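You operate a simulated robot arm through the tools that you are given. There is no shell and no other tool. Be economical: measure what you need, move in short steps, check, and stop when the job is done.

Carry out the task below with a simulated two-armed robot. There is one attempt and no reset: what you move stays moved.

Task
Close both clamps, fill the drum to the blue band and switch on.
Fine: the water ends between the two blue lines; switch on last.

It is judged by the outcome, as a careful person would: the job done as asked, and still so three seconds after it is handed in. It fails if anything else is knocked over, pushed out of place, dropped, spilled or broken.

Robot
Two 7-joint arms with two-finger parallel grippers on one trunk, on a base that drives. Base frame: it is fixed to the floor where the robot stands at the start and does not move with it; the origin is under the middle of the robot, x ahead of it, y to its left, z up. Lengths are in cm, angles in degrees, forces in N, time in s.
The left shoulder is at the start at [7.1, 15.6, 130.5], the right one opposite. Places, roughly: black knob [50, -10, 90]; black rocker switch [50, 0, 90]; black valve lever [60, -40, 30]; front clamp [90, -40, 130]; green valve lever [40, 20, 60]; left clamp [50, -10, 130]; steel valve lever [60, -40, 110]. Payload 3.91 kg a hand.
The tool frame of a hand sits at the grasp point between the pads (the TCP): z along the fingers, y along the line on which they close. The tips reach 3 cm beyond it. The gripper opens to 11 cm. The fingers are 2 cm wide and 1 cm thick; the gripper's body (4.8 by 11.2 cm) begins 5.5 cm behind the TCP.
Orientation is that of the tool frame in the base frame, as a unit quaternion [w, x, y, z]. With the fingers straight down and closing along the base's y, the tool's x points along the base's -x, its y along +y and its z along -z.

Tools
- The arms move only by the tool drive_tool. It takes "left_steps", "right_steps" or both (then of equal length, played together; a hand with none holds still); each is a list of rows, each a list of 3 entries, a list of its own where there are three numbers: the opening in per cent of the stroke, from 0 (shut) to 100 (fully open), then the shift along the base's x, y, z in cm, then the turn, a rotation vector about the base's x, y, z in degrees. In form: [[claw, [tx, ty, tz], [ax, ay, az]], ...]. A call has 1 to 10 rows; each row is the pose to reach, as a shift and turn from the pose commanded when the call began. Rows are played at 5 a second. More than 5 cm and 8.6 degrees between two rows, or a gripper value outside its range, and nothing of the call is played. Where a pose cannot be reached the arm comes as near as it can. A force on the tool above 90 N (or 10 N above the force at the start of the call, whichever is more), or a blocked arm, ends the call early, and 0.2 s more pass. Each finger travels about 10.8 cm/s and halts on what it meets, pressing with about 20 N; the grip force reading is that of the motor and also rises with nothing between the fingers. The clock runs only during rows and for 0.2 s after the last one: add rows that repeat a pose to give the fingers time. It gives the time, the measured TCP pose, the force on the tool (base axes), the opening and the grip force at its end, in the units of the frame above (readings bear some noise), with the torque about the TCP (base axes, N m) and any sound that the robot's microphone picked up.
- Cameras (640 x 400 px; columns grow to the right, rows downward): "scene" is now at [11.13, -3.18, 154.54]; the picture's right is [-0.47, -0.88, 0.00], its down [-0.46, 0.25, -0.85] and it looks along [0.75, -0.40, -0.53] (base axes); focal length 214 px, centre (320, 200). "left" rides on the left gripper at [7.2, -1.7, -10.3] in its tool frame; the picture's right is [0.23, 0.97, 0.00], its down [-0.76, 0.18, -0.62] and it looks along [-0.61, 0.14, 0.78] (tool axes); focal length 222 px, centre (320, 200). "right" rides on the right gripper at [7.2, 1.7, -10.3] in its tool frame; the picture's right is [-0.23, 0.97, 0.00], its down [-0.76, -0.18, -0.62] and it looks along [-0.61, -0.14, 0.78] (tool axes); focal length 222 px, centre (320, 200). There is no depth. A picture from a camera that has moved, and an enlarged one, comes with that camera's place and axes in the base frame and with its lens. The place of the scene camera against the robot may be out by one fixed shift of up to 2.5 cm in any direction.
- capture(camera): a new picture of that camera. It takes no simulated time.
- lift_body(by): slides the trunk up (or, below 0, down) by that many cm; the arms and the scene camera ride with it, the base frame stays. It gives what a move gives, with no picture.
- base_move(legs): drives the robot by 1 to 6 legs, each [ahead, left, turn to the left] in cm, cm and degrees, along the robot's own axes; the way and the turn of a leg run together, so that a leg with both is an arc; at most 150 cm and 180 degrees a leg. The arms and the cameras ride along, it lands a little off, and it stops where it bumps. It gives what a move gives.
- aim_head(pan, tilt): turns the head with the scene camera to pan (to the left, within 86 degrees either way) and tilt (down, from -29 to 69), counted from straight ahead of the robot. It gives what a move gives.
- close_up(camera, box): a new picture of the part [left, top, right, bottom] of that camera's present view, enlarged. It takes no simulated time.
- hand_in(): hands the job in; it is judged then, once.

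Go step by step. Nothing tells you exact positions but the pictures and the camera data: compare them with the known pose of the tool, close in by small moves and look again before you grip or let go. The budget is 120 turns and 100 pictures, counting those below and the enlarged ones. Unless the task says otherwise, let go and move clear before handing in, and close with one line.

The tools are called after "Emit:" by a JSON object that holds its "op" and its "data". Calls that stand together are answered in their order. drive_tool: Moves the arms, as the interface text tells. Its arguments: {"type":"object","properties":{"left_steps":{"type":"array","items":{"type":"array"}},"right_steps":{"type":"array","items":{"type":"array"}}},"required":[]} The other tools are called the same way: lift_body (by) slides the trunk up or down; base_move (legs) drives the base; aim_head (pan, tilt) turns the head that bears the scene camera; capture (camera) takes a picture; close_up (camera, box) takes an enlarged picture of a part of a camera's view; hand_in () hands the job in.

At the start:

```text
clock: 0.0
left_ee_pos: [54.17, -3.09, 149.77]
left_orientation: [0.0, -0.001, 1.0, 0.0]
left_ft_force: [-0.2, 0.8, 0.0]
left_moment: [-0.02, -0.01, -0.02]
left_opening: 11.01
left_gripper_force: 0.1
right_ee_pos: [59.35, -65.85, 99.94]
right_orientation: [0.0, 0.001, 1.0, 0.0]
right_ft_force: [-0.5, -0.2, 0.5]
right_moment: [-0.02, 0.0, -0.03]
right_opening: 10.98
right_gripper_force: 0.0
trunk travel left (down, up): [-75.0, 19.0]
robot x, y, heading: [-0.07, 0.06, -0.2]
head pan, tilt: [-28.4, 31.8]
```

scene: 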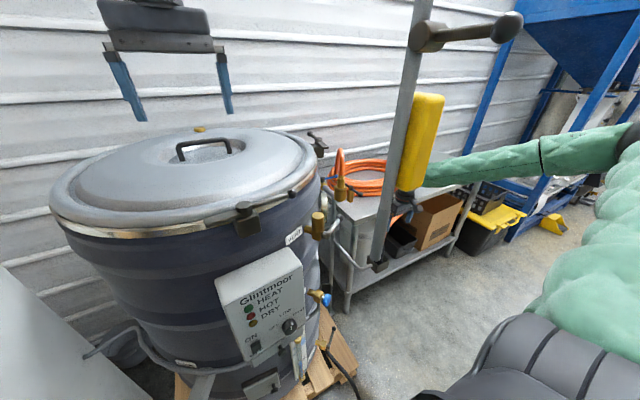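
right: 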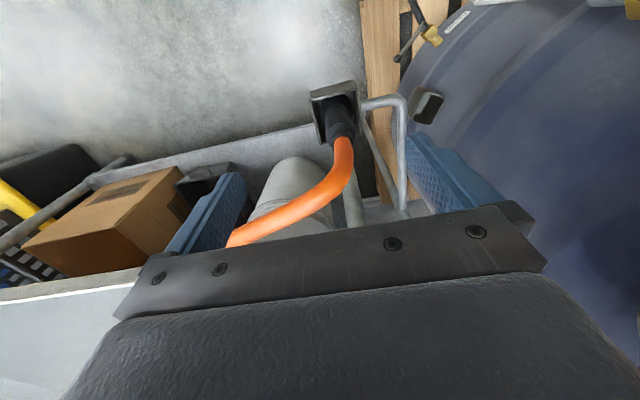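
left: 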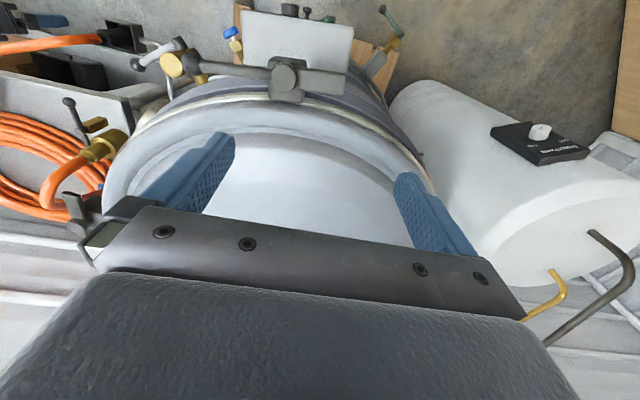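

I see a drum with a lid, two clamps at the rim, a control box with a knob and switch, and several valves. I'll look closer before moving.

Emit:
{"op": "close_up", "data": {"camera": "scene", "box": [200, 230, 380, 400]}}

Emit:
{"op": "close_up", "data": {"camera": "scene", "box": [220, 110, 440, 270]}}

Emit:
{"op": "close_up", "data": {"camera": "left", "box": [50, 0, 420, 220]}}

```text
2.35 times, centred on (290, 315) of scene
camera zoom: at [11.13, -3.18, 154.54], right [-0.47, -0.88, 0.0], down [-0.46, 0.25, -0.85], along [0.75, -0.4, -0.53], focal length 505 px, centre (391, -71)
```

zoom: 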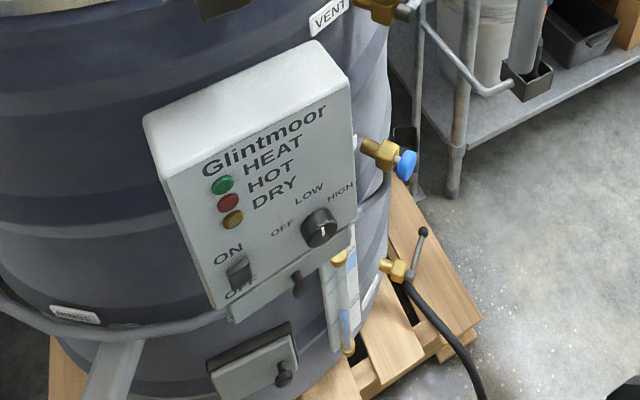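

```text
2.50 times, centred on (330, 190) of scene
camera zoom: at [11.13, -3.18, 154.54], right [-0.47, -0.88, 0.0], down [-0.46, 0.25, -0.85], along [0.75, -0.4, -0.53], focal length 536 px, centre (295, 225)
```

zoom: 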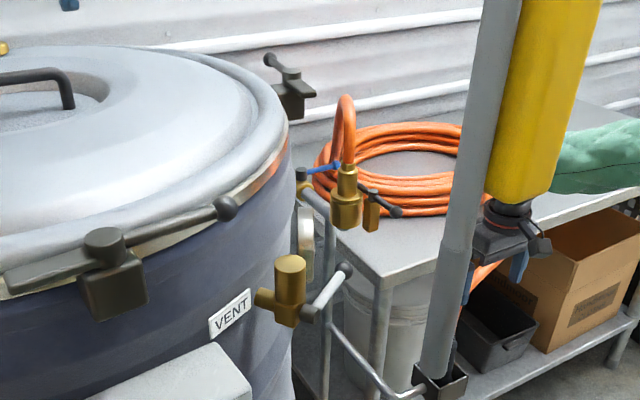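

```text
1.73 times, centred on (235, 110) of left
camera zoom: at [46.93, -4.88, 160.13], right [-0.23, 0.97, 0.0], down [0.76, 0.18, 0.62], along [0.61, 0.14, -0.78], focal length 384 px, centre (467, 356)
```

zoom: 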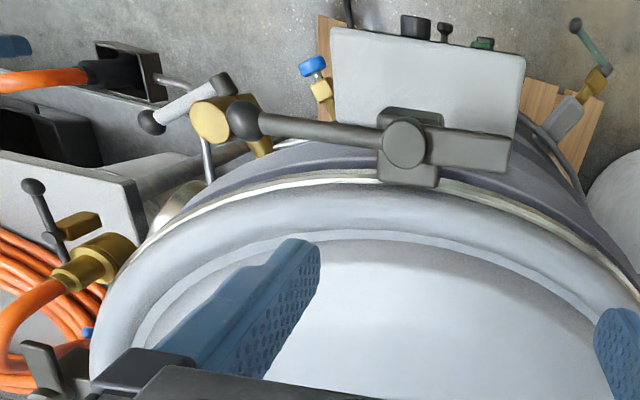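

I need a clear reading of the sight gauge, labels and valves.

Emit:
{"op": "close_up", "data": {"camera": "scene", "box": [280, 280, 370, 390]}}

Emit:
{"op": "close_up", "data": {"camera": "scene", "box": [290, 120, 410, 250]}}

Emit:
{"op": "aim_head", "data": {"pan": -10, "tilt": 55}}

Emit:
{"op": "capture", "data": {"camera": "scene"}}

```text
3.64 times, centred on (325, 335) of scene
camera zoom: at [11.13, -3.18, 154.54], right [-0.47, -0.88, 0.0], down [-0.46, 0.25, -0.85], along [0.75, -0.4, -0.53], focal length 780 px, centre (302, -291)
```

zoom: 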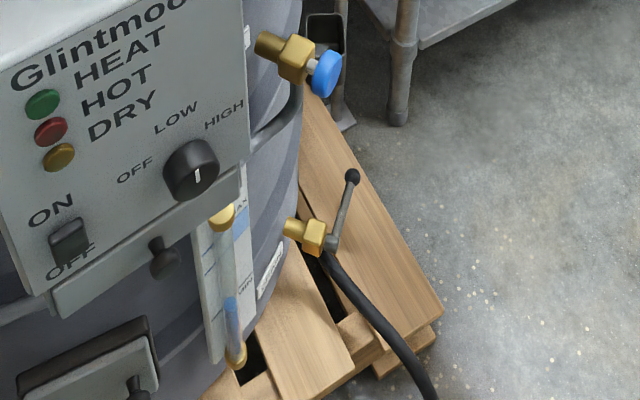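

```text
3.08 times, centred on (350, 185) of scene
camera zoom: at [11.13, -3.18, 154.54], right [-0.47, -0.88, 0.0], down [-0.46, 0.25, -0.85], along [0.75, -0.4, -0.53], focal length 660 px, centre (228, 246)
```

zoom: 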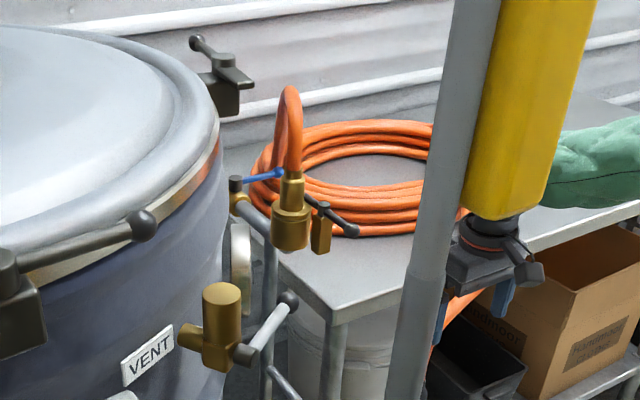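

```text
clock: 0.9
left_ee_pos: [54.17, -3.05, 149.83]
left_orientation: [0.0, -0.001, 1.0, 0.0]
left_ft_force: [-0.3, 0.1, 0.2]
left_moment: [0.04, 0.04, 0.01]
left_opening: 11.01
left_gripper_force: 0.0
right_ee_pos: [59.41, -65.88, 99.95]
right_orientation: [0.0, 0.0, 1.0, 0.0]
right_ft_force: [0.1, 0.2, -0.4]
right_moment: [0.0, 0.0, -0.02]
right_opening: 11.0
right_gripper_force: 0.1
trunk travel left (down, up): [-75.0, 19.0]
robot x, y, heading: [-0.16, -0.14, 0.1]
head pan, tilt: [-10.0, 55.0]
```

```text
91 pictures are left
camera scene: at [10.34, -0.17, 151.23], right [-0.17, -0.98, 0.0], down [-0.81, 0.14, -0.57], along [0.57, -0.1, -0.82], focal length 214 px, centre (320, 200)
```

scene: 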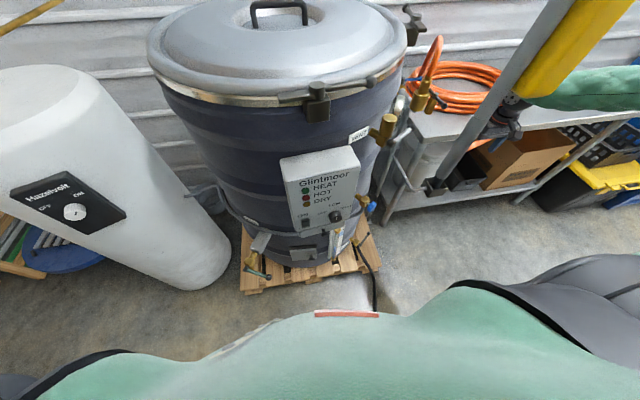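

I see the drum with its green lever low at the left, drain at the right with a black hose, and the hose valve on the far right. More close-ups.

Emit:
{"op": "close_up", "data": {"camera": "scene", "box": [230, 190, 390, 300]}}

Emit:
{"op": "close_up", "data": {"camera": "scene", "box": [320, 200, 390, 270]}}

Emit:
{"op": "close_up", "data": {"camera": "scene", "box": [290, 60, 450, 170]}}

Emit:
{"op": "close_up", "data": {"camera": "right", "box": [300, 0, 640, 160]}}

```text
3.64 times, centred on (310, 245) of scene
camera zoom: at [10.34, -0.17, 151.23], right [-0.17, -0.98, 0.0], down [-0.81, 0.14, -0.57], along [0.57, -0.1, -0.82], focal length 780 px, centre (356, 36)
```

zoom: 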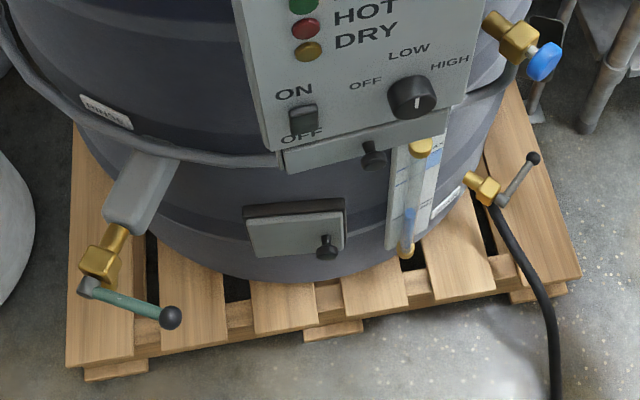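

```text
5.71 times, centred on (355, 235) of scene
camera zoom: at [10.34, -0.17, 151.23], right [-0.17, -0.98, 0.0], down [-0.81, 0.14, -0.57], along [0.57, -0.1, -0.82], focal length 1226 px, centre (120, 0)
```

zoom: 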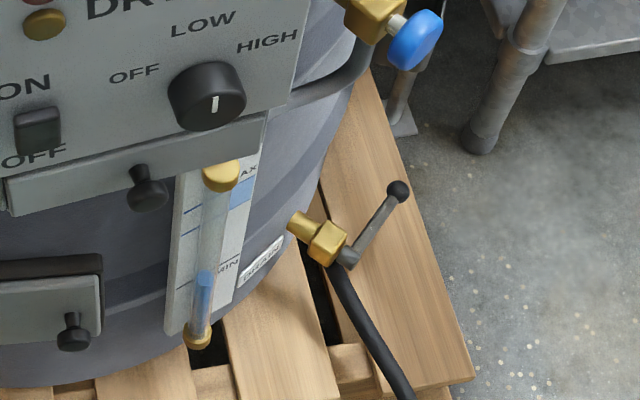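

```text
3.64 times, centred on (370, 115) of scene
camera zoom: at [10.34, -0.17, 151.23], right [-0.17, -0.98, 0.0], down [-0.81, 0.14, -0.57], along [0.57, -0.1, -0.82], focal length 780 px, centre (138, 509)
```

zoom: 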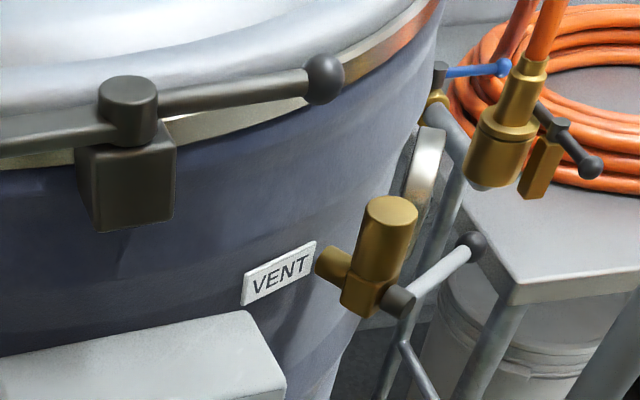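

```text
1.88 times, centred on (470, 80) of right
camera zoom: at [52.12, -64.21, 110.21], right [0.23, 0.97, 0.0], down [0.76, -0.18, 0.62], along [0.61, -0.14, -0.78], focal length 418 px, centre (38, 426)
```

zoom: 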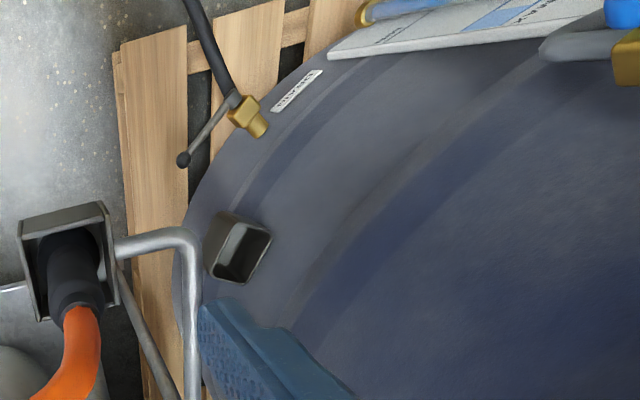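

Zooming on the labels and gauge.

Emit:
{"op": "close_up", "data": {"camera": "right", "box": [436, 0, 486, 40]}}

Emit:
{"op": "close_up", "data": {"camera": "scene", "box": [336, 216, 361, 262]}}

Emit:
{"op": "close_up", "data": {"camera": "scene", "box": [395, 60, 455, 110]}}

Emit:
{"op": "close_up", "data": {"camera": "scene", "box": [240, 205, 290, 240]}}

```text
10.00 times, centred on (461, 20) of right
camera zoom: at [52.12, -64.21, 110.21], right [0.23, 0.97, 0.0], down [0.76, -0.18, 0.62], along [0.61, -0.14, -0.78], focal length 2221 px, centre (-1090, 2000)
```

zoom: 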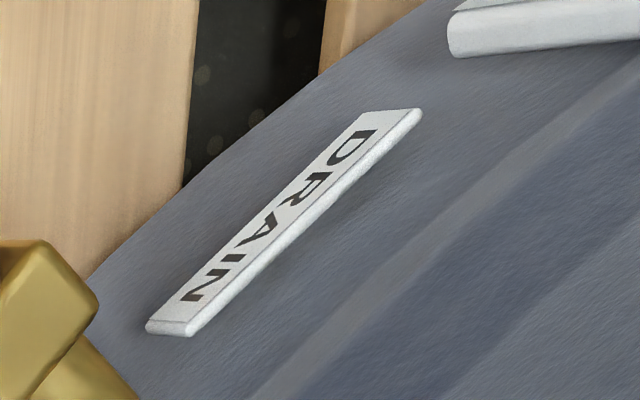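

```text
8.70 times, centred on (348, 239) of scene
camera zoom: at [10.34, -0.17, 151.23], right [-0.17, -0.98, 0.0], down [-0.81, 0.14, -0.57], along [0.57, -0.1, -0.82], focal length 1865 px, centre (72, -139)
```

zoom: 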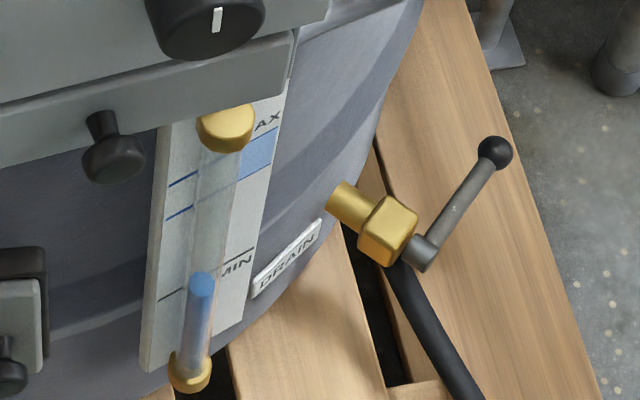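

```text
8.00 times, centred on (425, 85) of scene
camera zoom: at [10.34, -0.17, 151.23], right [-0.17, -0.98, 0.0], down [-0.81, 0.14, -0.57], along [0.57, -0.1, -0.82], focal length 1716 px, centre (-520, 1120)
```

zoom: 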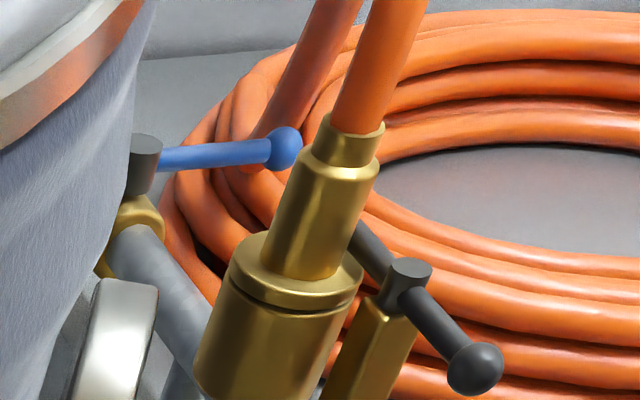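

```text
11.43 times, centred on (265, 222) of scene
camera zoom: at [10.34, -0.17, 151.23], right [-0.17, -0.98, 0.0], down [-0.81, 0.14, -0.57], along [0.57, -0.1, -0.82], focal length 2451 px, centre (949, -57)
```

zoom: 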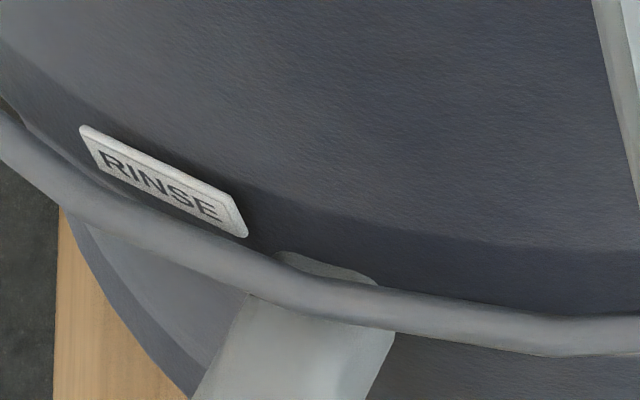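

The gauge is below MIN with the blue band just below MAX; DRAIN and RINSE outlets are labelled. I need to identify the grey pole near the right hand and the fill valve.

Emit:
{"op": "aim_head", "data": {"pan": -50, "tilt": 15}}

Emit:
{"op": "capture", "data": {"camera": "scene"}}

```text
clock: 1.9
left_ee_pos: [54.22, -3.12, 149.88]
left_orientation: [0.001, 0.0, 1.0, 0.0]
left_ft_force: [1.1, 0.5, 0.2]
left_moment: [0.02, 0.0, -0.01]
left_opening: 11.01
left_gripper_force: 0.0
right_ee_pos: [59.46, -65.87, 100.02]
right_orientation: [0.001, 0.0, 1.0, -0.001]
right_ft_force: [-0.3, -0.1, 0.6]
right_moment: [0.01, 0.04, 0.01]
right_opening: 11.0
right_gripper_force: 0.1
trunk travel left (down, up): [-75.0, 19.0]
robot x, y, heading: [0.02, -0.17, 0.2]
head pan, tilt: [-50.0, 15.0]
```

```text
82 pictures are left
camera scene: at [9.26, -6.07, 157.24], right [-0.77, -0.64, 0.0], down [-0.17, 0.2, -0.97], along [0.62, -0.74, -0.26], focal length 214 px, centre (320, 200)
```

scene: 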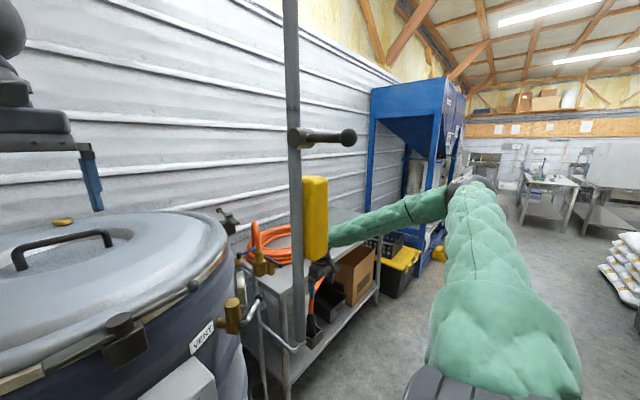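

A grey vertical pole with a lever stands between the head and the cart; I need to know where it is and what it does.

Emit:
{"op": "close_up", "data": {"camera": "scene", "box": [210, 230, 350, 370]}}

Emit:
{"op": "close_up", "data": {"camera": "scene", "box": [240, 90, 400, 190]}}

Emit:
{"op": "aim_head", "data": {"pan": -50, "tilt": -25}}

Emit:
{"op": "capture", "data": {"camera": "scene"}}

```text
2.86 times, centred on (280, 300) of scene
camera zoom: at [9.26, -6.07, 157.24], right [-0.77, -0.64, 0.0], down [-0.17, 0.2, -0.97], along [0.62, -0.74, -0.26], focal length 613 px, centre (434, -86)
```

zoom: 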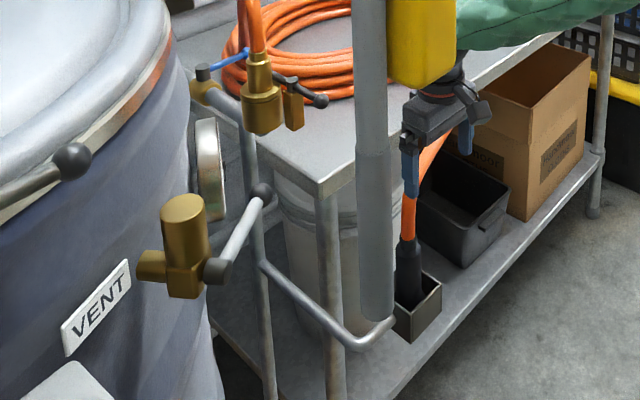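

```text
4.00 times, centred on (320, 140) of scene
camera zoom: at [9.26, -6.07, 157.24], right [-0.77, -0.64, 0.0], down [-0.17, 0.2, -0.97], along [0.62, -0.74, -0.26], focal length 858 px, centre (320, 440)
```

zoom: 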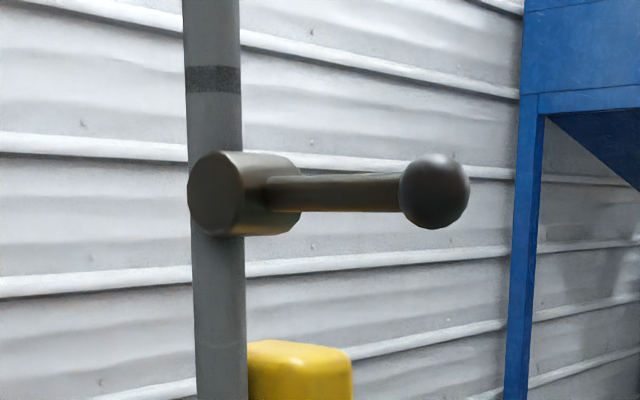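

```text
clock: 3.0
left_ee_pos: [54.33, -3.2, 149.83]
left_orientation: [0.0, 0.0, 1.0, 0.0]
left_ft_force: [-0.4, 0.8, -0.1]
left_moment: [-0.01, 0.0, -0.01]
left_opening: 10.99
left_gripper_force: 0.1
right_ee_pos: [59.42, -65.95, 99.82]
right_orientation: [0.0, -0.001, 1.0, 0.0]
right_ft_force: [-0.6, 0.1, -0.5]
right_moment: [-0.01, 0.01, -0.02]
right_opening: 11.0
right_gripper_force: 0.0
trunk travel left (down, up): [-75.0, 19.0]
robot x, y, heading: [0.25, 0.14, 0.0]
head pan, tilt: [-50.0, -25.0]
```

```text
79 pictures are left
camera scene: at [7.81, -4.36, 163.23], right [-0.77, -0.64, 0.0], down [0.27, -0.32, -0.91], along [0.58, -0.69, 0.42], focal length 214 px, centre (320, 200)
```

scene: 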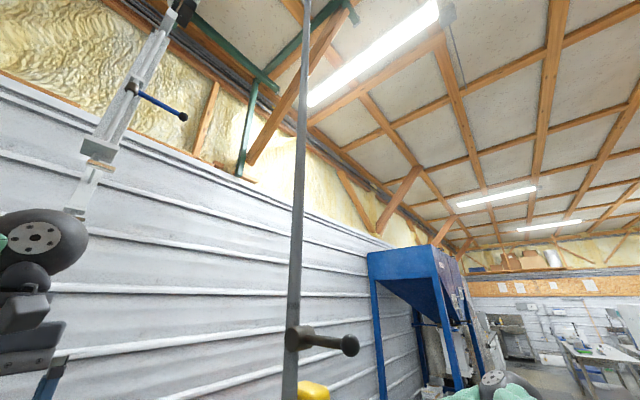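

The grey pole hangs from the roof near [34,-30], ending about z=118: an obstacle to the right arm. I'll look at the overhead piping with the blue lever and the rest of the drum's back side.

Emit:
{"op": "close_up", "data": {"camera": "scene", "box": [40, 0, 240, 220]}}

Emit:
{"op": "aim_head", "data": {"pan": 5, "tilt": 0}}

Emit:
{"op": "capture", "data": {"camera": "scene"}}

```text
1.82 times, centred on (140, 110) of scene
camera zoom: at [7.81, -4.36, 163.23], right [-0.77, -0.64, 0.0], down [0.27, -0.32, -0.91], along [0.58, -0.69, 0.42], focal length 390 px, centre (647, 364)
```

zoom: 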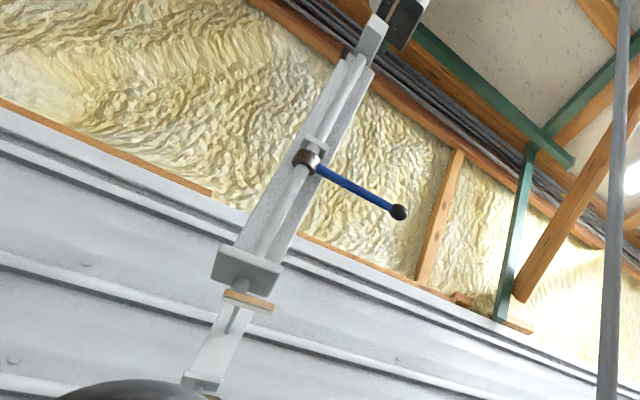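

```text
clock: 4.2
left_ee_pos: [54.21, -3.19, 149.72]
left_orientation: [0.0, 0.0, 1.0, 0.001]
left_ft_force: [-0.7, -0.6, -0.1]
left_moment: [0.01, -0.01, 0.0]
left_opening: 11.01
left_gripper_force: 0.1
right_ee_pos: [59.42, -65.92, 99.97]
right_orientation: [0.0, 0.0, 1.0, 0.0]
right_ft_force: [0.5, -0.3, -0.1]
right_moment: [0.01, -0.05, 0.03]
right_opening: 11.01
right_gripper_force: 0.0
trunk travel left (down, up): [-75.0, 19.0]
robot x, y, heading: [-0.18, -0.05, 0.0]
head pan, tilt: [5.0, 0.0]
```

```text
77 pictures are left
camera scene: at [12.21, 1.86, 159.67], right [0.09, -1.0, 0.0], down [0.0, 0.0, -1.0], along [1.0, 0.09, 0.0], focal length 214 px, centre (320, 200)
```

scene: 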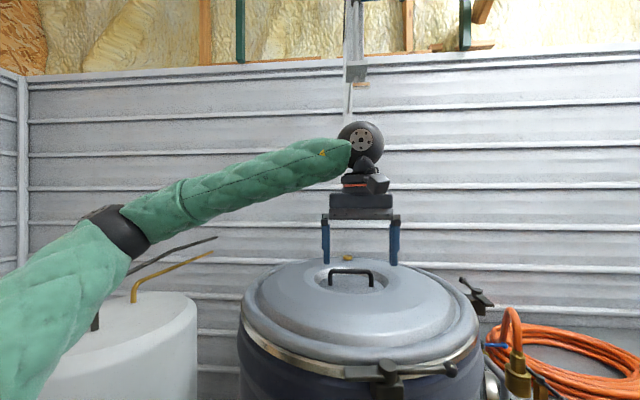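

The overhead gear is out of reach and unrelated. I'll use the right wrist camera, raised and yawed, to inspect the right side of the drum.

Emit:
{"op": "drive_tool", "data": {"right_steps": [[100, [0, -2, 5], [0, 0, 0]], [100, [0, -4, 10], [0, 0, 8]], [100, [0, -5, 14], [0, 0, 16]], [100, [0, -5, 18], [0, 0, 24]], [100, [0, -5, 20], [0, 0, 32]], [100, [0, -5, 20], [0, 0, 40]], [100, [0, -5, 20], [0, 0, 48]], [100, [0, -5, 20], [0, 0, 56]], [100, [0, -5, 20], [0, 0, 64]], [100, [0, -5, 20], [0, 0, 72]]]}}

Emit:
{"op": "capture", "data": {"camera": "right"}}

```text
refused: row 1 steps farther than a row can; nothing moved
```

```text
76 pictures are left
camera right: at [52.12, -64.21, 110.21], right [0.23, 0.97, 0.0], down [0.76, -0.18, 0.62], along [0.61, -0.14, -0.78], focal length 222 px, centre (320, 200)
```

right: 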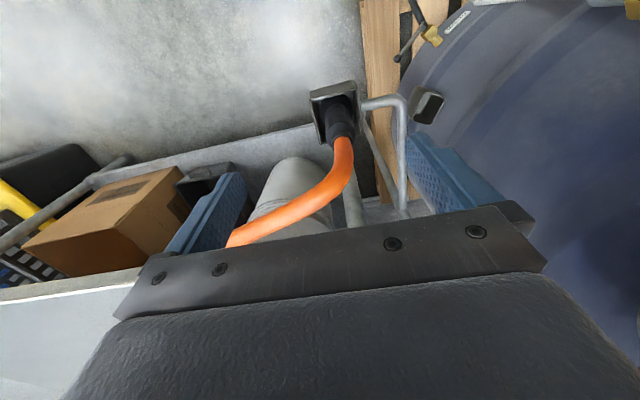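

Same move with shorter first steps.

Emit:
{"op": "drive_tool", "data": {"right_steps": [[100, [0, -1, 4], [0, 0, 0]], [100, [0, -2, 8], [0, 0, 8]], [100, [0, -3, 12], [0, 0, 16]], [100, [0, -4, 16], [0, 0, 24]], [100, [0, -5, 20], [0, 0, 32]], [100, [0, -5, 20], [0, 0, 40]], [100, [0, -5, 20], [0, 0, 48]], [100, [0, -5, 20], [0, 0, 56]], [100, [0, -5, 20], [0, 0, 64]], [100, [0, -5, 20], [0, 0, 72]]]}}

Emit:
{"op": "capture", "data": {"camera": "right"}}

```text
clock: 6.5
left_ee_pos: [54.1, -3.11, 149.91]
left_orientation: [0.001, -0.001, 1.0, 0.0]
left_ft_force: [0.1, -0.3, -0.4]
left_moment: [0.02, 0.03, -0.03]
left_opening: 10.98
left_gripper_force: 0.0
right_ee_pos: [59.48, -70.96, 119.97]
right_orientation: [0.0, -0.588, 0.809, 0.0]
right_ft_force: [-1.0, 0.0, -0.2]
right_moment: [0.0, -0.02, -0.01]
right_opening: 10.99
right_gripper_force: 0.0
trunk travel left (down, up): [-75.0, 19.0]
robot x, y, heading: [-0.27, 0.32, 0.2]
head pan, tilt: [5.0, 0.0]
```

```text
75 pictures are left
camera right: at [55.54, -77.33, 130.21], right [-0.86, 0.52, 0.0], down [0.4, 0.67, 0.62], along [0.32, 0.53, -0.78], focal length 222 px, centre (320, 200)
```

right: 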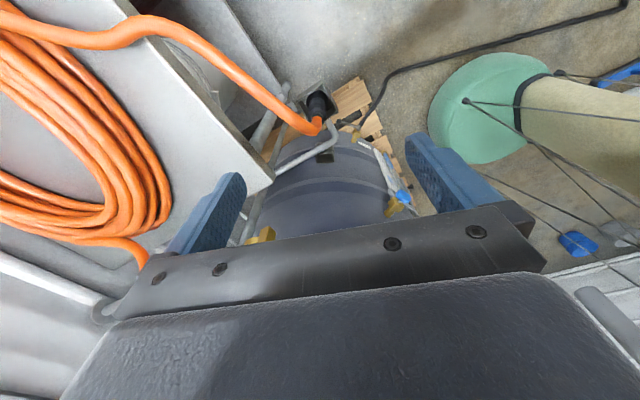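

The wrist view is too steep. I'll use high zoom from the head on the far-right valves.

Emit:
{"op": "aim_head", "data": {"pan": -25, "tilt": 25}}

Emit:
{"op": "close_up", "data": {"camera": "scene", "box": [260, 90, 420, 220]}}

```text
clock: 7.4
left_ee_pos: [54.14, -3.12, 149.81]
left_orientation: [0.0, -0.001, 1.0, 0.0]
left_ft_force: [-0.2, -0.2, -0.2]
left_moment: [-0.03, -0.01, -0.01]
left_opening: 11.02
left_gripper_force: 0.0
right_ee_pos: [59.3, -70.92, 120.0]
right_orientation: [0.0, -0.587, 0.809, -0.001]
right_ft_force: [0.5, -0.2, 0.2]
right_moment: [0.0, -0.01, 0.01]
right_opening: 10.98
right_gripper_force: 0.0
trunk travel left (down, up): [-75.0, 19.0]
robot x, y, heading: [-0.39, 0.18, -0.2]
head pan, tilt: [-25.0, 25.0]
```

```text
3.08 times, centred on (340, 155) of scene
camera zoom: at [11.59, -2.81, 155.63], right [-0.42, -0.91, 0.0], down [-0.38, 0.18, -0.91], along [0.82, -0.38, -0.42], focal length 660 px, centre (258, 338)
```

zoom: 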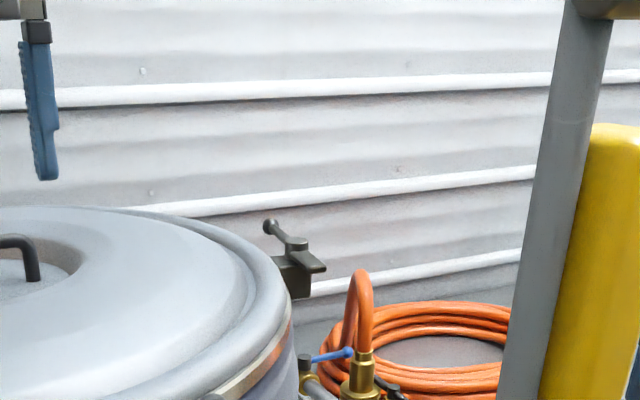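

Emit:
{"op": "close_up", "data": {"camera": "scene", "box": [310, 165, 400, 255]}}

Emit:
{"op": "close_up", "data": {"camera": "right", "box": [220, 60, 440, 250]}}

Emit:
{"op": "close_up", "data": {"camera": "left", "box": [30, 20, 230, 250]}}

```text
4.44 times, centred on (355, 210) of scene
camera zoom: at [11.59, -2.81, 155.63], right [-0.42, -0.91, 0.0], down [-0.38, 0.18, -0.91], along [0.82, -0.38, -0.42], focal length 953 px, centre (164, 156)
```

zoom: 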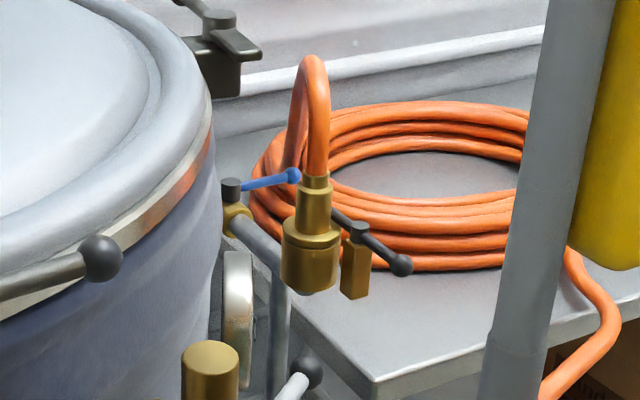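

```text
2.11 times, centred on (330, 155) of right
camera zoom: at [55.53, -77.31, 130.22], right [-0.86, 0.52, 0.0], down [0.41, 0.67, 0.62], along [0.32, 0.53, -0.78], focal length 468 px, centre (299, 295)
```

zoom: 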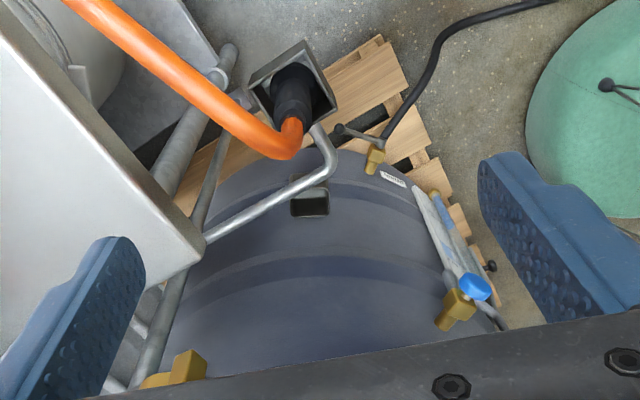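

```text
1.74 times, centred on (130, 135) of left
camera zoom: at [46.93, -4.87, 160.14], right [-0.23, 0.97, 0.0], down [0.76, 0.18, 0.62], along [0.61, 0.14, -0.78], focal length 386 px, centre (650, 313)
```

zoom: 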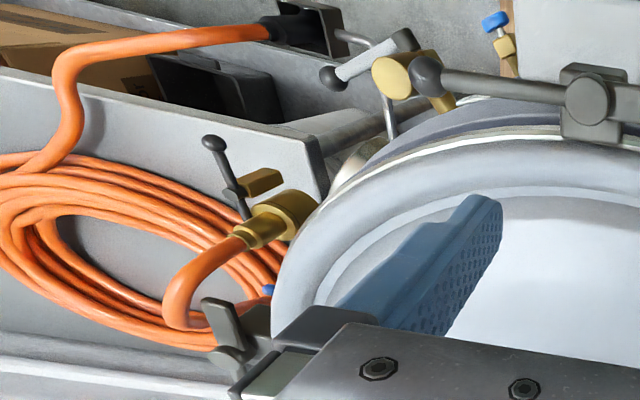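

Emit:
{"op": "close_up", "data": {"camera": "scene", "box": [338, 185, 378, 215]}}

Emit:
{"op": "close_up", "data": {"camera": "right", "box": [240, 150, 340, 240]}}

Emit:
{"op": "aim_head", "data": {"pan": -20, "tilt": 50}}

Emit:
{"op": "close_up", "data": {"camera": "scene", "box": [280, 60, 420, 220]}}

```text
13.33 times, centred on (358, 200) of scene
camera zoom: at [11.59, -2.81, 155.63], right [-0.42, -0.91, 0.0], down [-0.38, 0.18, -0.91], along [0.82, -0.38, -0.42], focal length 2860 px, centre (-187, 200)
```

zoom: 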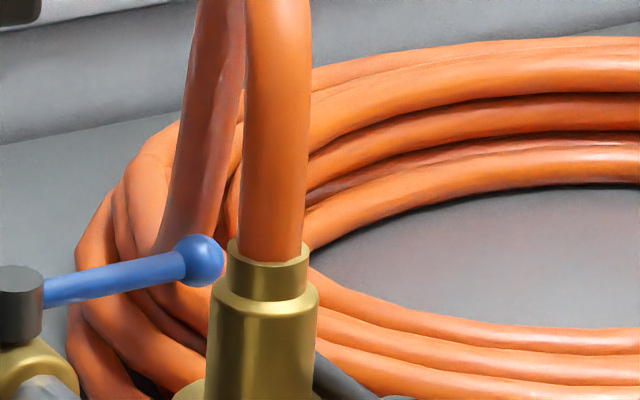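

```text
4.44 times, centred on (290, 195) of right
camera zoom: at [55.53, -77.31, 130.22], right [-0.86, 0.52, 0.0], down [0.41, 0.67, 0.62], along [0.32, 0.53, -0.78], focal length 987 px, centre (453, 222)
```

zoom: 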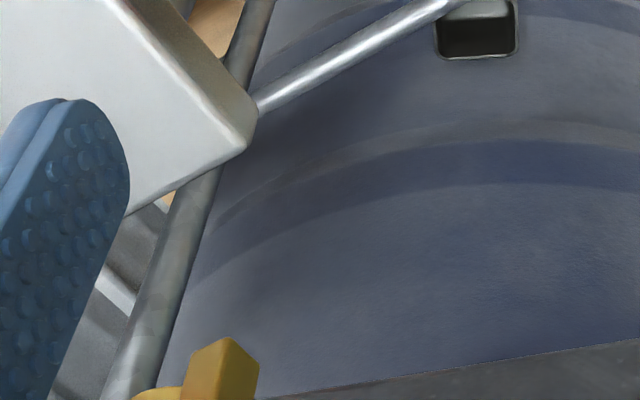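

```text
clock: 8.3
left_ee_pos: [54.25, -3.25, 149.92]
left_orientation: [0.0, -0.001, 1.0, -0.001]
left_ft_force: [0.1, 0.1, -0.1]
left_moment: [-0.01, 0.01, 0.0]
left_opening: 11.01
left_gripper_force: 0.0
right_ee_pos: [59.4, -70.95, 119.98]
right_orientation: [0.0, -0.587, 0.81, 0.001]
right_ft_force: [0.2, -0.2, 0.7]
right_moment: [-0.02, -0.02, 0.0]
right_opening: 10.99
right_gripper_force: 0.1
trunk travel left (down, up): [-75.0, 19.0]
robot x, y, heading: [-0.21, -0.01, -0.2]
head pan, tilt: [-20.0, 50.0]
```

```text
2.50 times, centred on (350, 140) of scene
camera zoom: at [10.48, -1.56, 151.88], right [-0.34, -0.94, 0.0], down [-0.72, 0.26, -0.64], along [0.6, -0.22, -0.77], focal length 536 px, centre (245, 350)
```

zoom: 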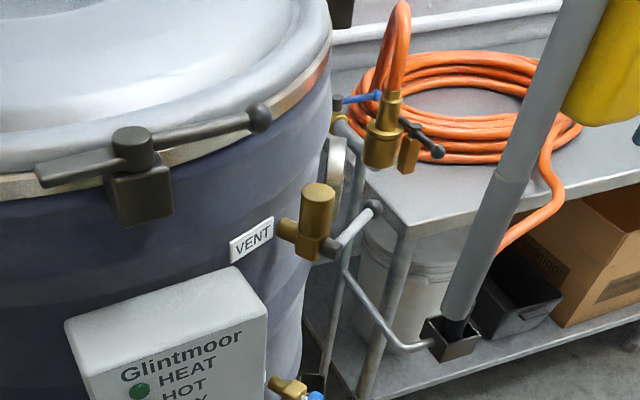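

I'll bring the left wrist camera over the right edge of the drum to see the rear valves and labels.

Emit:
{"op": "drive_tool", "data": {"left_steps": [[100, [2, -3, 3], [0, 0, 0]], [100, [4, -6, 6], [0, 0, -8]], [100, [6, -9, 9], [0, 0, -16]], [100, [8, -12, 10], [0, 0, -24]], [100, [10, -15, 10], [0, 0, -32]], [100, [12, -18, 10], [0, 0, -40]], [100, [14, -20, 10], [0, 0, -48]], [100, [14, -20, 10], [0, 0, -56]], [100, [14, -20, 10], [0, 0, -64]]]}}

Emit:
{"op": "capture", "data": {"camera": "left"}}

```text
clock: 10.3
left_ee_pos: [68.14, -23.11, 159.92]
left_orientation: [0.0, 0.53, 0.848, -0.001]
left_ft_force: [0.7, -1.1, 0.6]
left_moment: [0.01, 0.04, 0.0]
left_opening: 11.0
left_gripper_force: 0.0
right_ee_pos: [59.35, -70.88, 119.91]
right_orientation: [0.0, -0.588, 0.809, 0.001]
right_ft_force: [0.9, 0.6, 0.2]
right_moment: [0.04, 0.0, -0.02]
right_opening: 11.02
right_gripper_force: 0.1
trunk travel left (down, up): [-75.0, 19.0]
robot x, y, heading: [0.26, -0.24, 0.1]
head pan, tilt: [-20.0, 50.0]
```

```text
67 pictures are left
camera left: at [63.46, -17.41, 170.14], right [0.78, 0.63, 0.0], down [0.49, -0.61, 0.62], along [0.39, -0.48, -0.78], focal length 222 px, centre (320, 200)
```

left: 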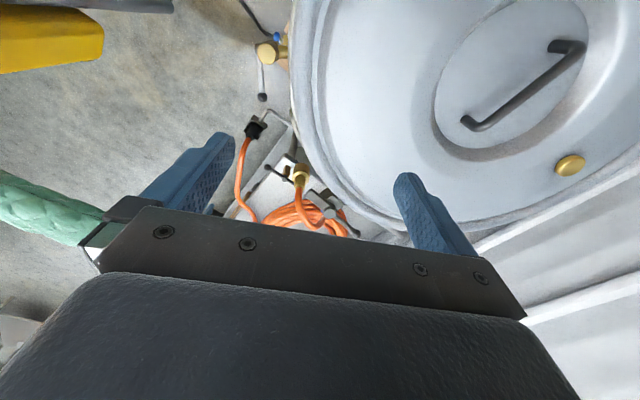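

Emit:
{"op": "close_up", "data": {"camera": "left", "box": [230, 110, 400, 240]}}

Emit:
{"op": "close_up", "data": {"camera": "left", "box": [220, 0, 340, 140]}}

```text
3.08 times, centred on (315, 175) of left
camera zoom: at [63.46, -17.41, 170.14], right [0.78, 0.63, 0.0], down [0.49, -0.61, 0.62], along [0.39, -0.48, -0.78], focal length 684 px, centre (335, 277)
```

zoom: 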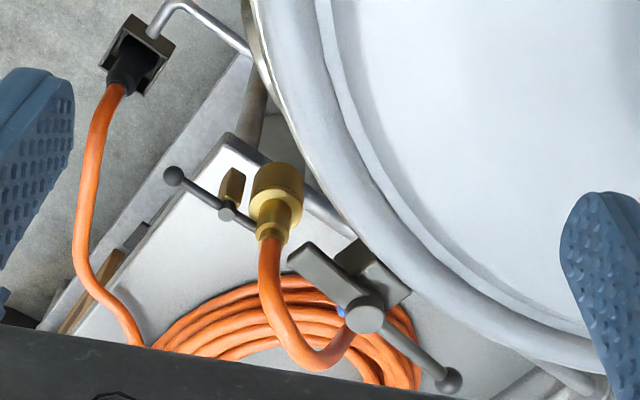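

```text
2.86 times, centred on (280, 70) of left
camera zoom: at [63.46, -17.41, 170.14], right [0.78, 0.63, 0.0], down [0.49, -0.61, 0.62], along [0.39, -0.48, -0.78], focal length 635 px, centre (434, 571)
```

zoom: 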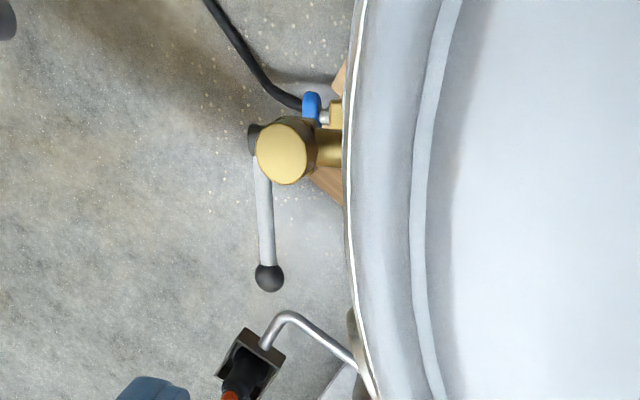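

Emit:
{"op": "close_up", "data": {"camera": "right", "box": [295, 85, 415, 215]}}

Emit:
{"op": "aim_head", "data": {"pan": -30, "tilt": 40}}

Emit:
{"op": "close_up", "data": {"camera": "scene", "box": [280, 100, 420, 340]}}

```text
3.08 times, centred on (355, 150) of right
camera zoom: at [55.52, -77.36, 130.19], right [-0.86, 0.52, 0.0], down [0.41, 0.67, 0.62], along [0.32, 0.53, -0.78], focal length 684 px, centre (212, 354)
```

zoom: 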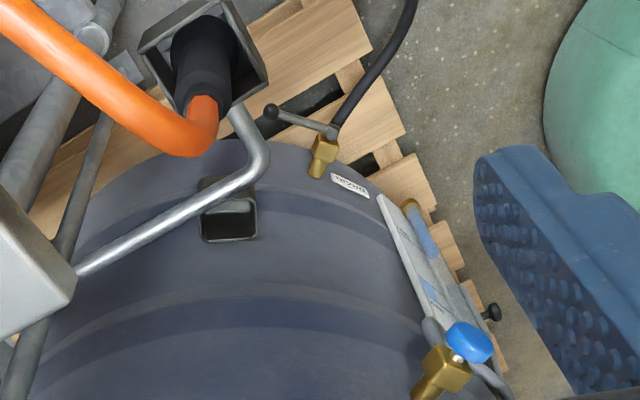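

```text
clock: 11.0
left_ee_pos: [68.15, -23.15, 159.78]
left_orientation: [-0.001, 0.529, 0.849, 0.0]
left_ft_force: [0.3, 0.3, -0.5]
left_moment: [0.01, 0.01, -0.02]
left_opening: 10.99
left_gripper_force: 0.1
right_ee_pos: [59.43, -70.95, 119.93]
right_orientation: [0.0, -0.587, 0.809, 0.0]
right_ft_force: [-1.2, 0.5, -0.8]
right_moment: [-0.03, 0.0, 0.01]
right_opening: 11.01
right_gripper_force: 0.1
trunk travel left (down, up): [-75.0, 19.0]
robot x, y, heading: [0.03, -0.02, -0.1]
head pan, tilt: [-30.0, 40.0]
```

```text
1.67 times, centred on (350, 220) of scene
camera zoom: at [10.63, -3.22, 153.28], right [-0.5, -0.87, 0.0], down [-0.56, 0.32, -0.77], along [0.66, -0.38, -0.64], focal length 358 px, centre (270, 167)
```

zoom: 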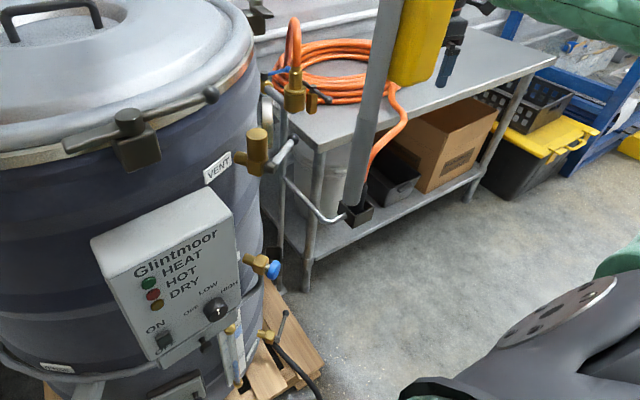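

I'll shift the right hand up and forward so its camera sees the blue lever and hose coupling.

Emit:
{"op": "drive_tool", "data": {"right_steps": [[100, [0, 0, 4], [0, 0, 0]], [100, [2, 0, 8], [0, 0, 0]], [100, [5, 0, 12], [0, 0, 0]], [100, [8, 1, 15], [0, 0, 0]], [100, [11, 2, 18], [0, 0, 0]], [100, [14, 2, 19], [0, 0, 0]]]}}

Emit:
{"op": "capture", "data": {"camera": "right"}}

```text
clock: 12.6
left_ee_pos: [67.8, -23.03, 160.03]
left_orientation: [0.0, 0.53, 0.848, 0.0]
left_ft_force: [0.9, -0.2, -0.4]
left_moment: [-0.02, -0.02, 0.02]
left_opening: 10.97
left_gripper_force: 0.0
right_ee_pos: [71.98, -68.9, 115.42]
right_orientation: [-0.145, -0.578, 0.796, 0.104]
right_ft_force: [-0.7, 0.0, 0.1]
right_moment: [0.0, -0.12, 0.03]
right_opening: 10.99
right_gripper_force: 0.0
trunk travel left (down, up): [-75.0, 19.0]
robot x, y, heading: [-0.29, -0.14, 0.1]
head pan, tilt: [-30.0, 40.0]
stopped in row 6 (right hand): the arm was blocked; the commanded pose is now the measured one
```

```text
62 pictures are left
camera right: at [72.01, -75.21, 126.3], right [-0.8, 0.52, 0.3], down [0.6, 0.67, 0.44], along [0.03, 0.53, -0.85], focal length 222 px, centre (320, 200)
```

right: 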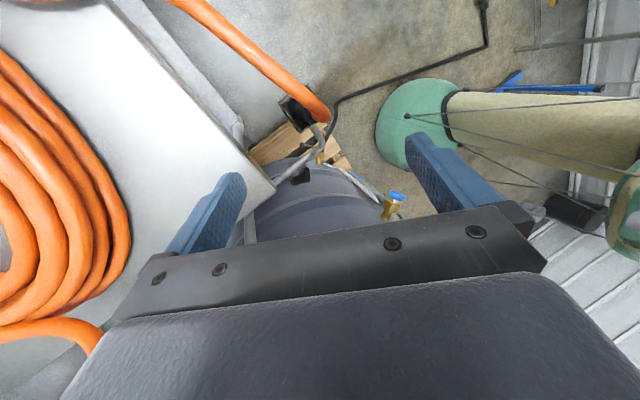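

The arm stopped, possibly at its reach limit. Let me check whether anything touches the pole.

Emit:
{"op": "aim_head", "data": {"pan": -50, "tilt": 20}}

Emit:
{"op": "capture", "data": {"camera": "scene"}}

```text
clock: 13.4
left_ee_pos: [68.2, -23.31, 159.73]
left_orientation: [-0.001, 0.53, 0.848, -0.001]
left_ft_force: [1.6, -0.3, 0.3]
left_moment: [-0.03, 0.04, -0.01]
left_opening: 10.99
left_gripper_force: 0.0
right_ee_pos: [72.3, -69.06, 115.07]
right_orientation: [-0.145, -0.578, 0.796, 0.105]
right_ft_force: [0.8, 0.0, 0.4]
right_moment: [-0.01, 0.0, -0.01]
right_opening: 11.0
right_gripper_force: 0.0
trunk travel left (down, up): [-75.0, 19.0]
robot x, y, heading: [0.06, -0.29, 0.1]
head pan, tilt: [-50.0, 20.0]
```

```text
61 pictures are left
camera scene: at [9.33, -6.14, 156.41], right [-0.77, -0.64, 0.0], down [-0.22, 0.26, -0.94], along [0.6, -0.72, -0.34], focal length 214 px, centre (320, 200)
```

scene: 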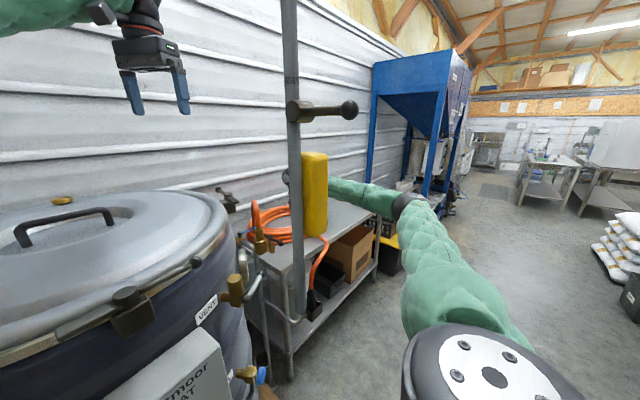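

The arm just reached its limit, with no contact force. I'll bring the left camera over the far-right corner to see the blue lever piping.

Emit:
{"op": "drive_tool", "data": {"left_steps": [[100, [2, -3, 0], [0, 0, 0]], [100, [4, -6, 0], [0, 0, 0]], [100, [6, -9, 0], [0, 0, 0]], [100, [8, -12, 0], [0, 0, 0]], [100, [9, -14, 0], [0, 0, 0]], [100, [10, -16, 0], [0, 0, 0]]]}}

Emit:
{"op": "capture", "data": {"camera": "left"}}

```text
clock: 14.8
left_ee_pos: [70.72, -34.81, 156.47]
left_orientation: [0.0, 0.528, 0.849, -0.001]
left_ft_force: [0.3, 0.3, 0.0]
left_moment: [-0.01, -0.01, 0.04]
left_opening: 11.02
left_gripper_force: 0.1
left hand out of reach, approached as far as the arm can: row 2, 3, 4, 5, 6
right_ee_pos: [72.2, -69.02, 115.34]
right_orientation: [-0.143, -0.577, 0.797, 0.105]
right_ft_force: [0.1, 0.2, 0.2]
right_moment: [0.03, 0.0, -0.02]
right_opening: 11.0
right_gripper_force: 0.0
trunk travel left (down, up): [-75.0, 19.0]
robot x, y, heading: [0.02, -0.15, 0.2]
head pan, tilt: [-50.0, 20.0]
```

```text
60 pictures are left
camera left: at [66.07, -29.0, 166.72], right [0.77, 0.64, 0.0], down [0.5, -0.6, 0.62], along [0.4, -0.48, -0.78], focal length 222 px, centre (320, 200)
```

left: 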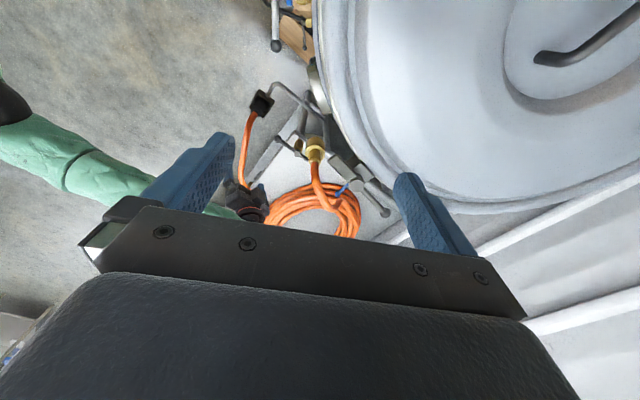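

Emit:
{"op": "close_up", "data": {"camera": "left", "box": [270, 100, 400, 230]}}

Emit:
{"op": "close_up", "data": {"camera": "left", "box": [240, 0, 350, 120]}}

```text
3.08 times, centred on (335, 165) of left
camera zoom: at [66.07, -29.0, 166.72], right [0.77, 0.64, 0.0], down [0.5, -0.6, 0.62], along [0.4, -0.48, -0.78], focal length 684 px, centre (274, 308)
```

zoom: 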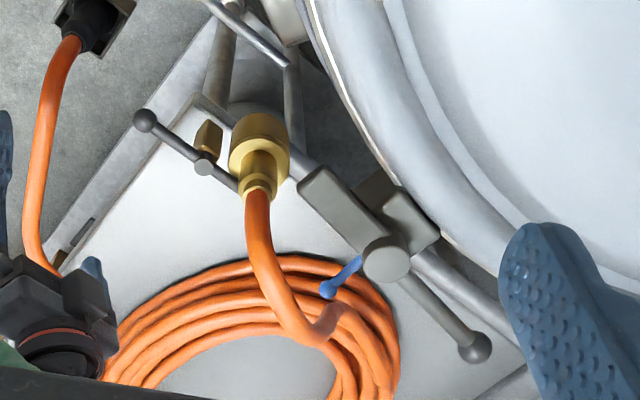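

```text
3.33 times, centred on (295, 60) of left
camera zoom: at [66.07, -29.0, 166.72], right [0.77, 0.64, 0.0], down [0.5, -0.6, 0.62], along [0.4, -0.48, -0.78], focal length 740 px, centre (403, 667)
```

zoom: 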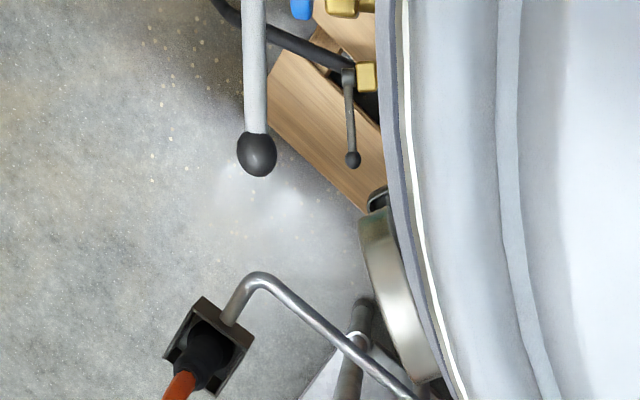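

The blue lever is on the wall supply line to the orange hose. I need to check the blue-knob valve on the drum for a label.

Emit:
{"op": "close_up", "data": {"camera": "right", "box": [340, 160, 420, 215]}}

Emit:
{"op": "aim_head", "data": {"pan": -20, "tilt": 45}}

Emit:
{"op": "capture", "data": {"camera": "scene"}}

```text
7.27 times, centred on (380, 188) of right
camera zoom: at [72.2, -75.35, 126.2], right [-0.8, 0.52, 0.3], down [0.6, 0.67, 0.44], along [0.03, 0.53, -0.85], focal length 1615 px, centre (-116, 291)
```

zoom: 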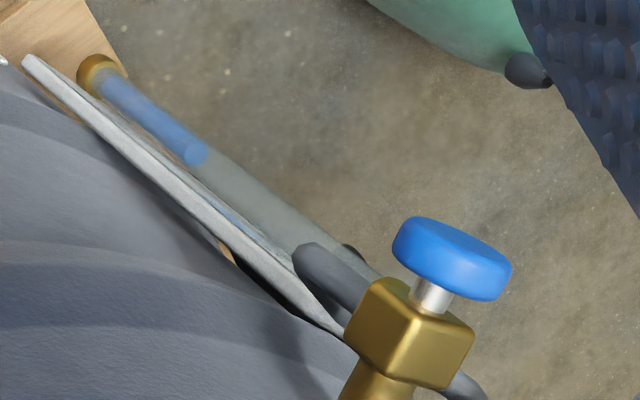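

```text
clock: 15.8
left_ee_pos: [70.84, -34.68, 156.42]
left_orientation: [0.0, 0.528, 0.849, -0.001]
left_ft_force: [0.6, 0.2, -0.5]
left_moment: [-0.03, -0.03, 0.0]
left_opening: 11.02
left_gripper_force: 0.0
right_ee_pos: [72.13, -68.92, 115.25]
right_orientation: [-0.144, -0.578, 0.796, 0.105]
right_ft_force: [-0.4, 0.3, -0.9]
right_moment: [0.02, 0.0, -0.02]
right_opening: 11.0
right_gripper_force: 0.1
trunk travel left (down, up): [-75.0, 19.0]
robot x, y, heading: [-0.2, -0.03, -0.0]
head pan, tilt: [-20.0, 45.0]
```

```text
56 pictures are left
camera scene: at [10.88, -1.74, 152.57], right [-0.34, -0.94, 0.0], down [-0.66, 0.24, -0.71], along [0.66, -0.24, -0.71], focal length 214 px, centre (320, 200)
```

scene: 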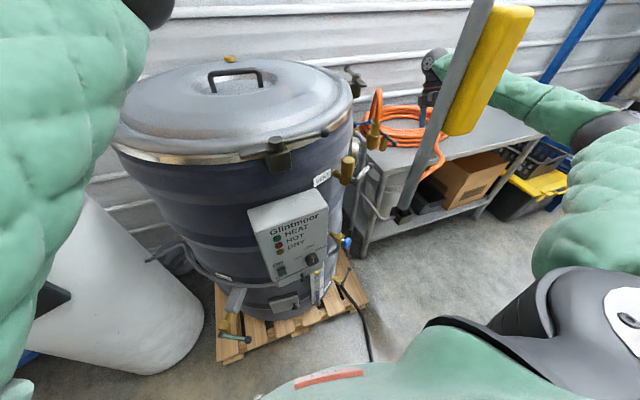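

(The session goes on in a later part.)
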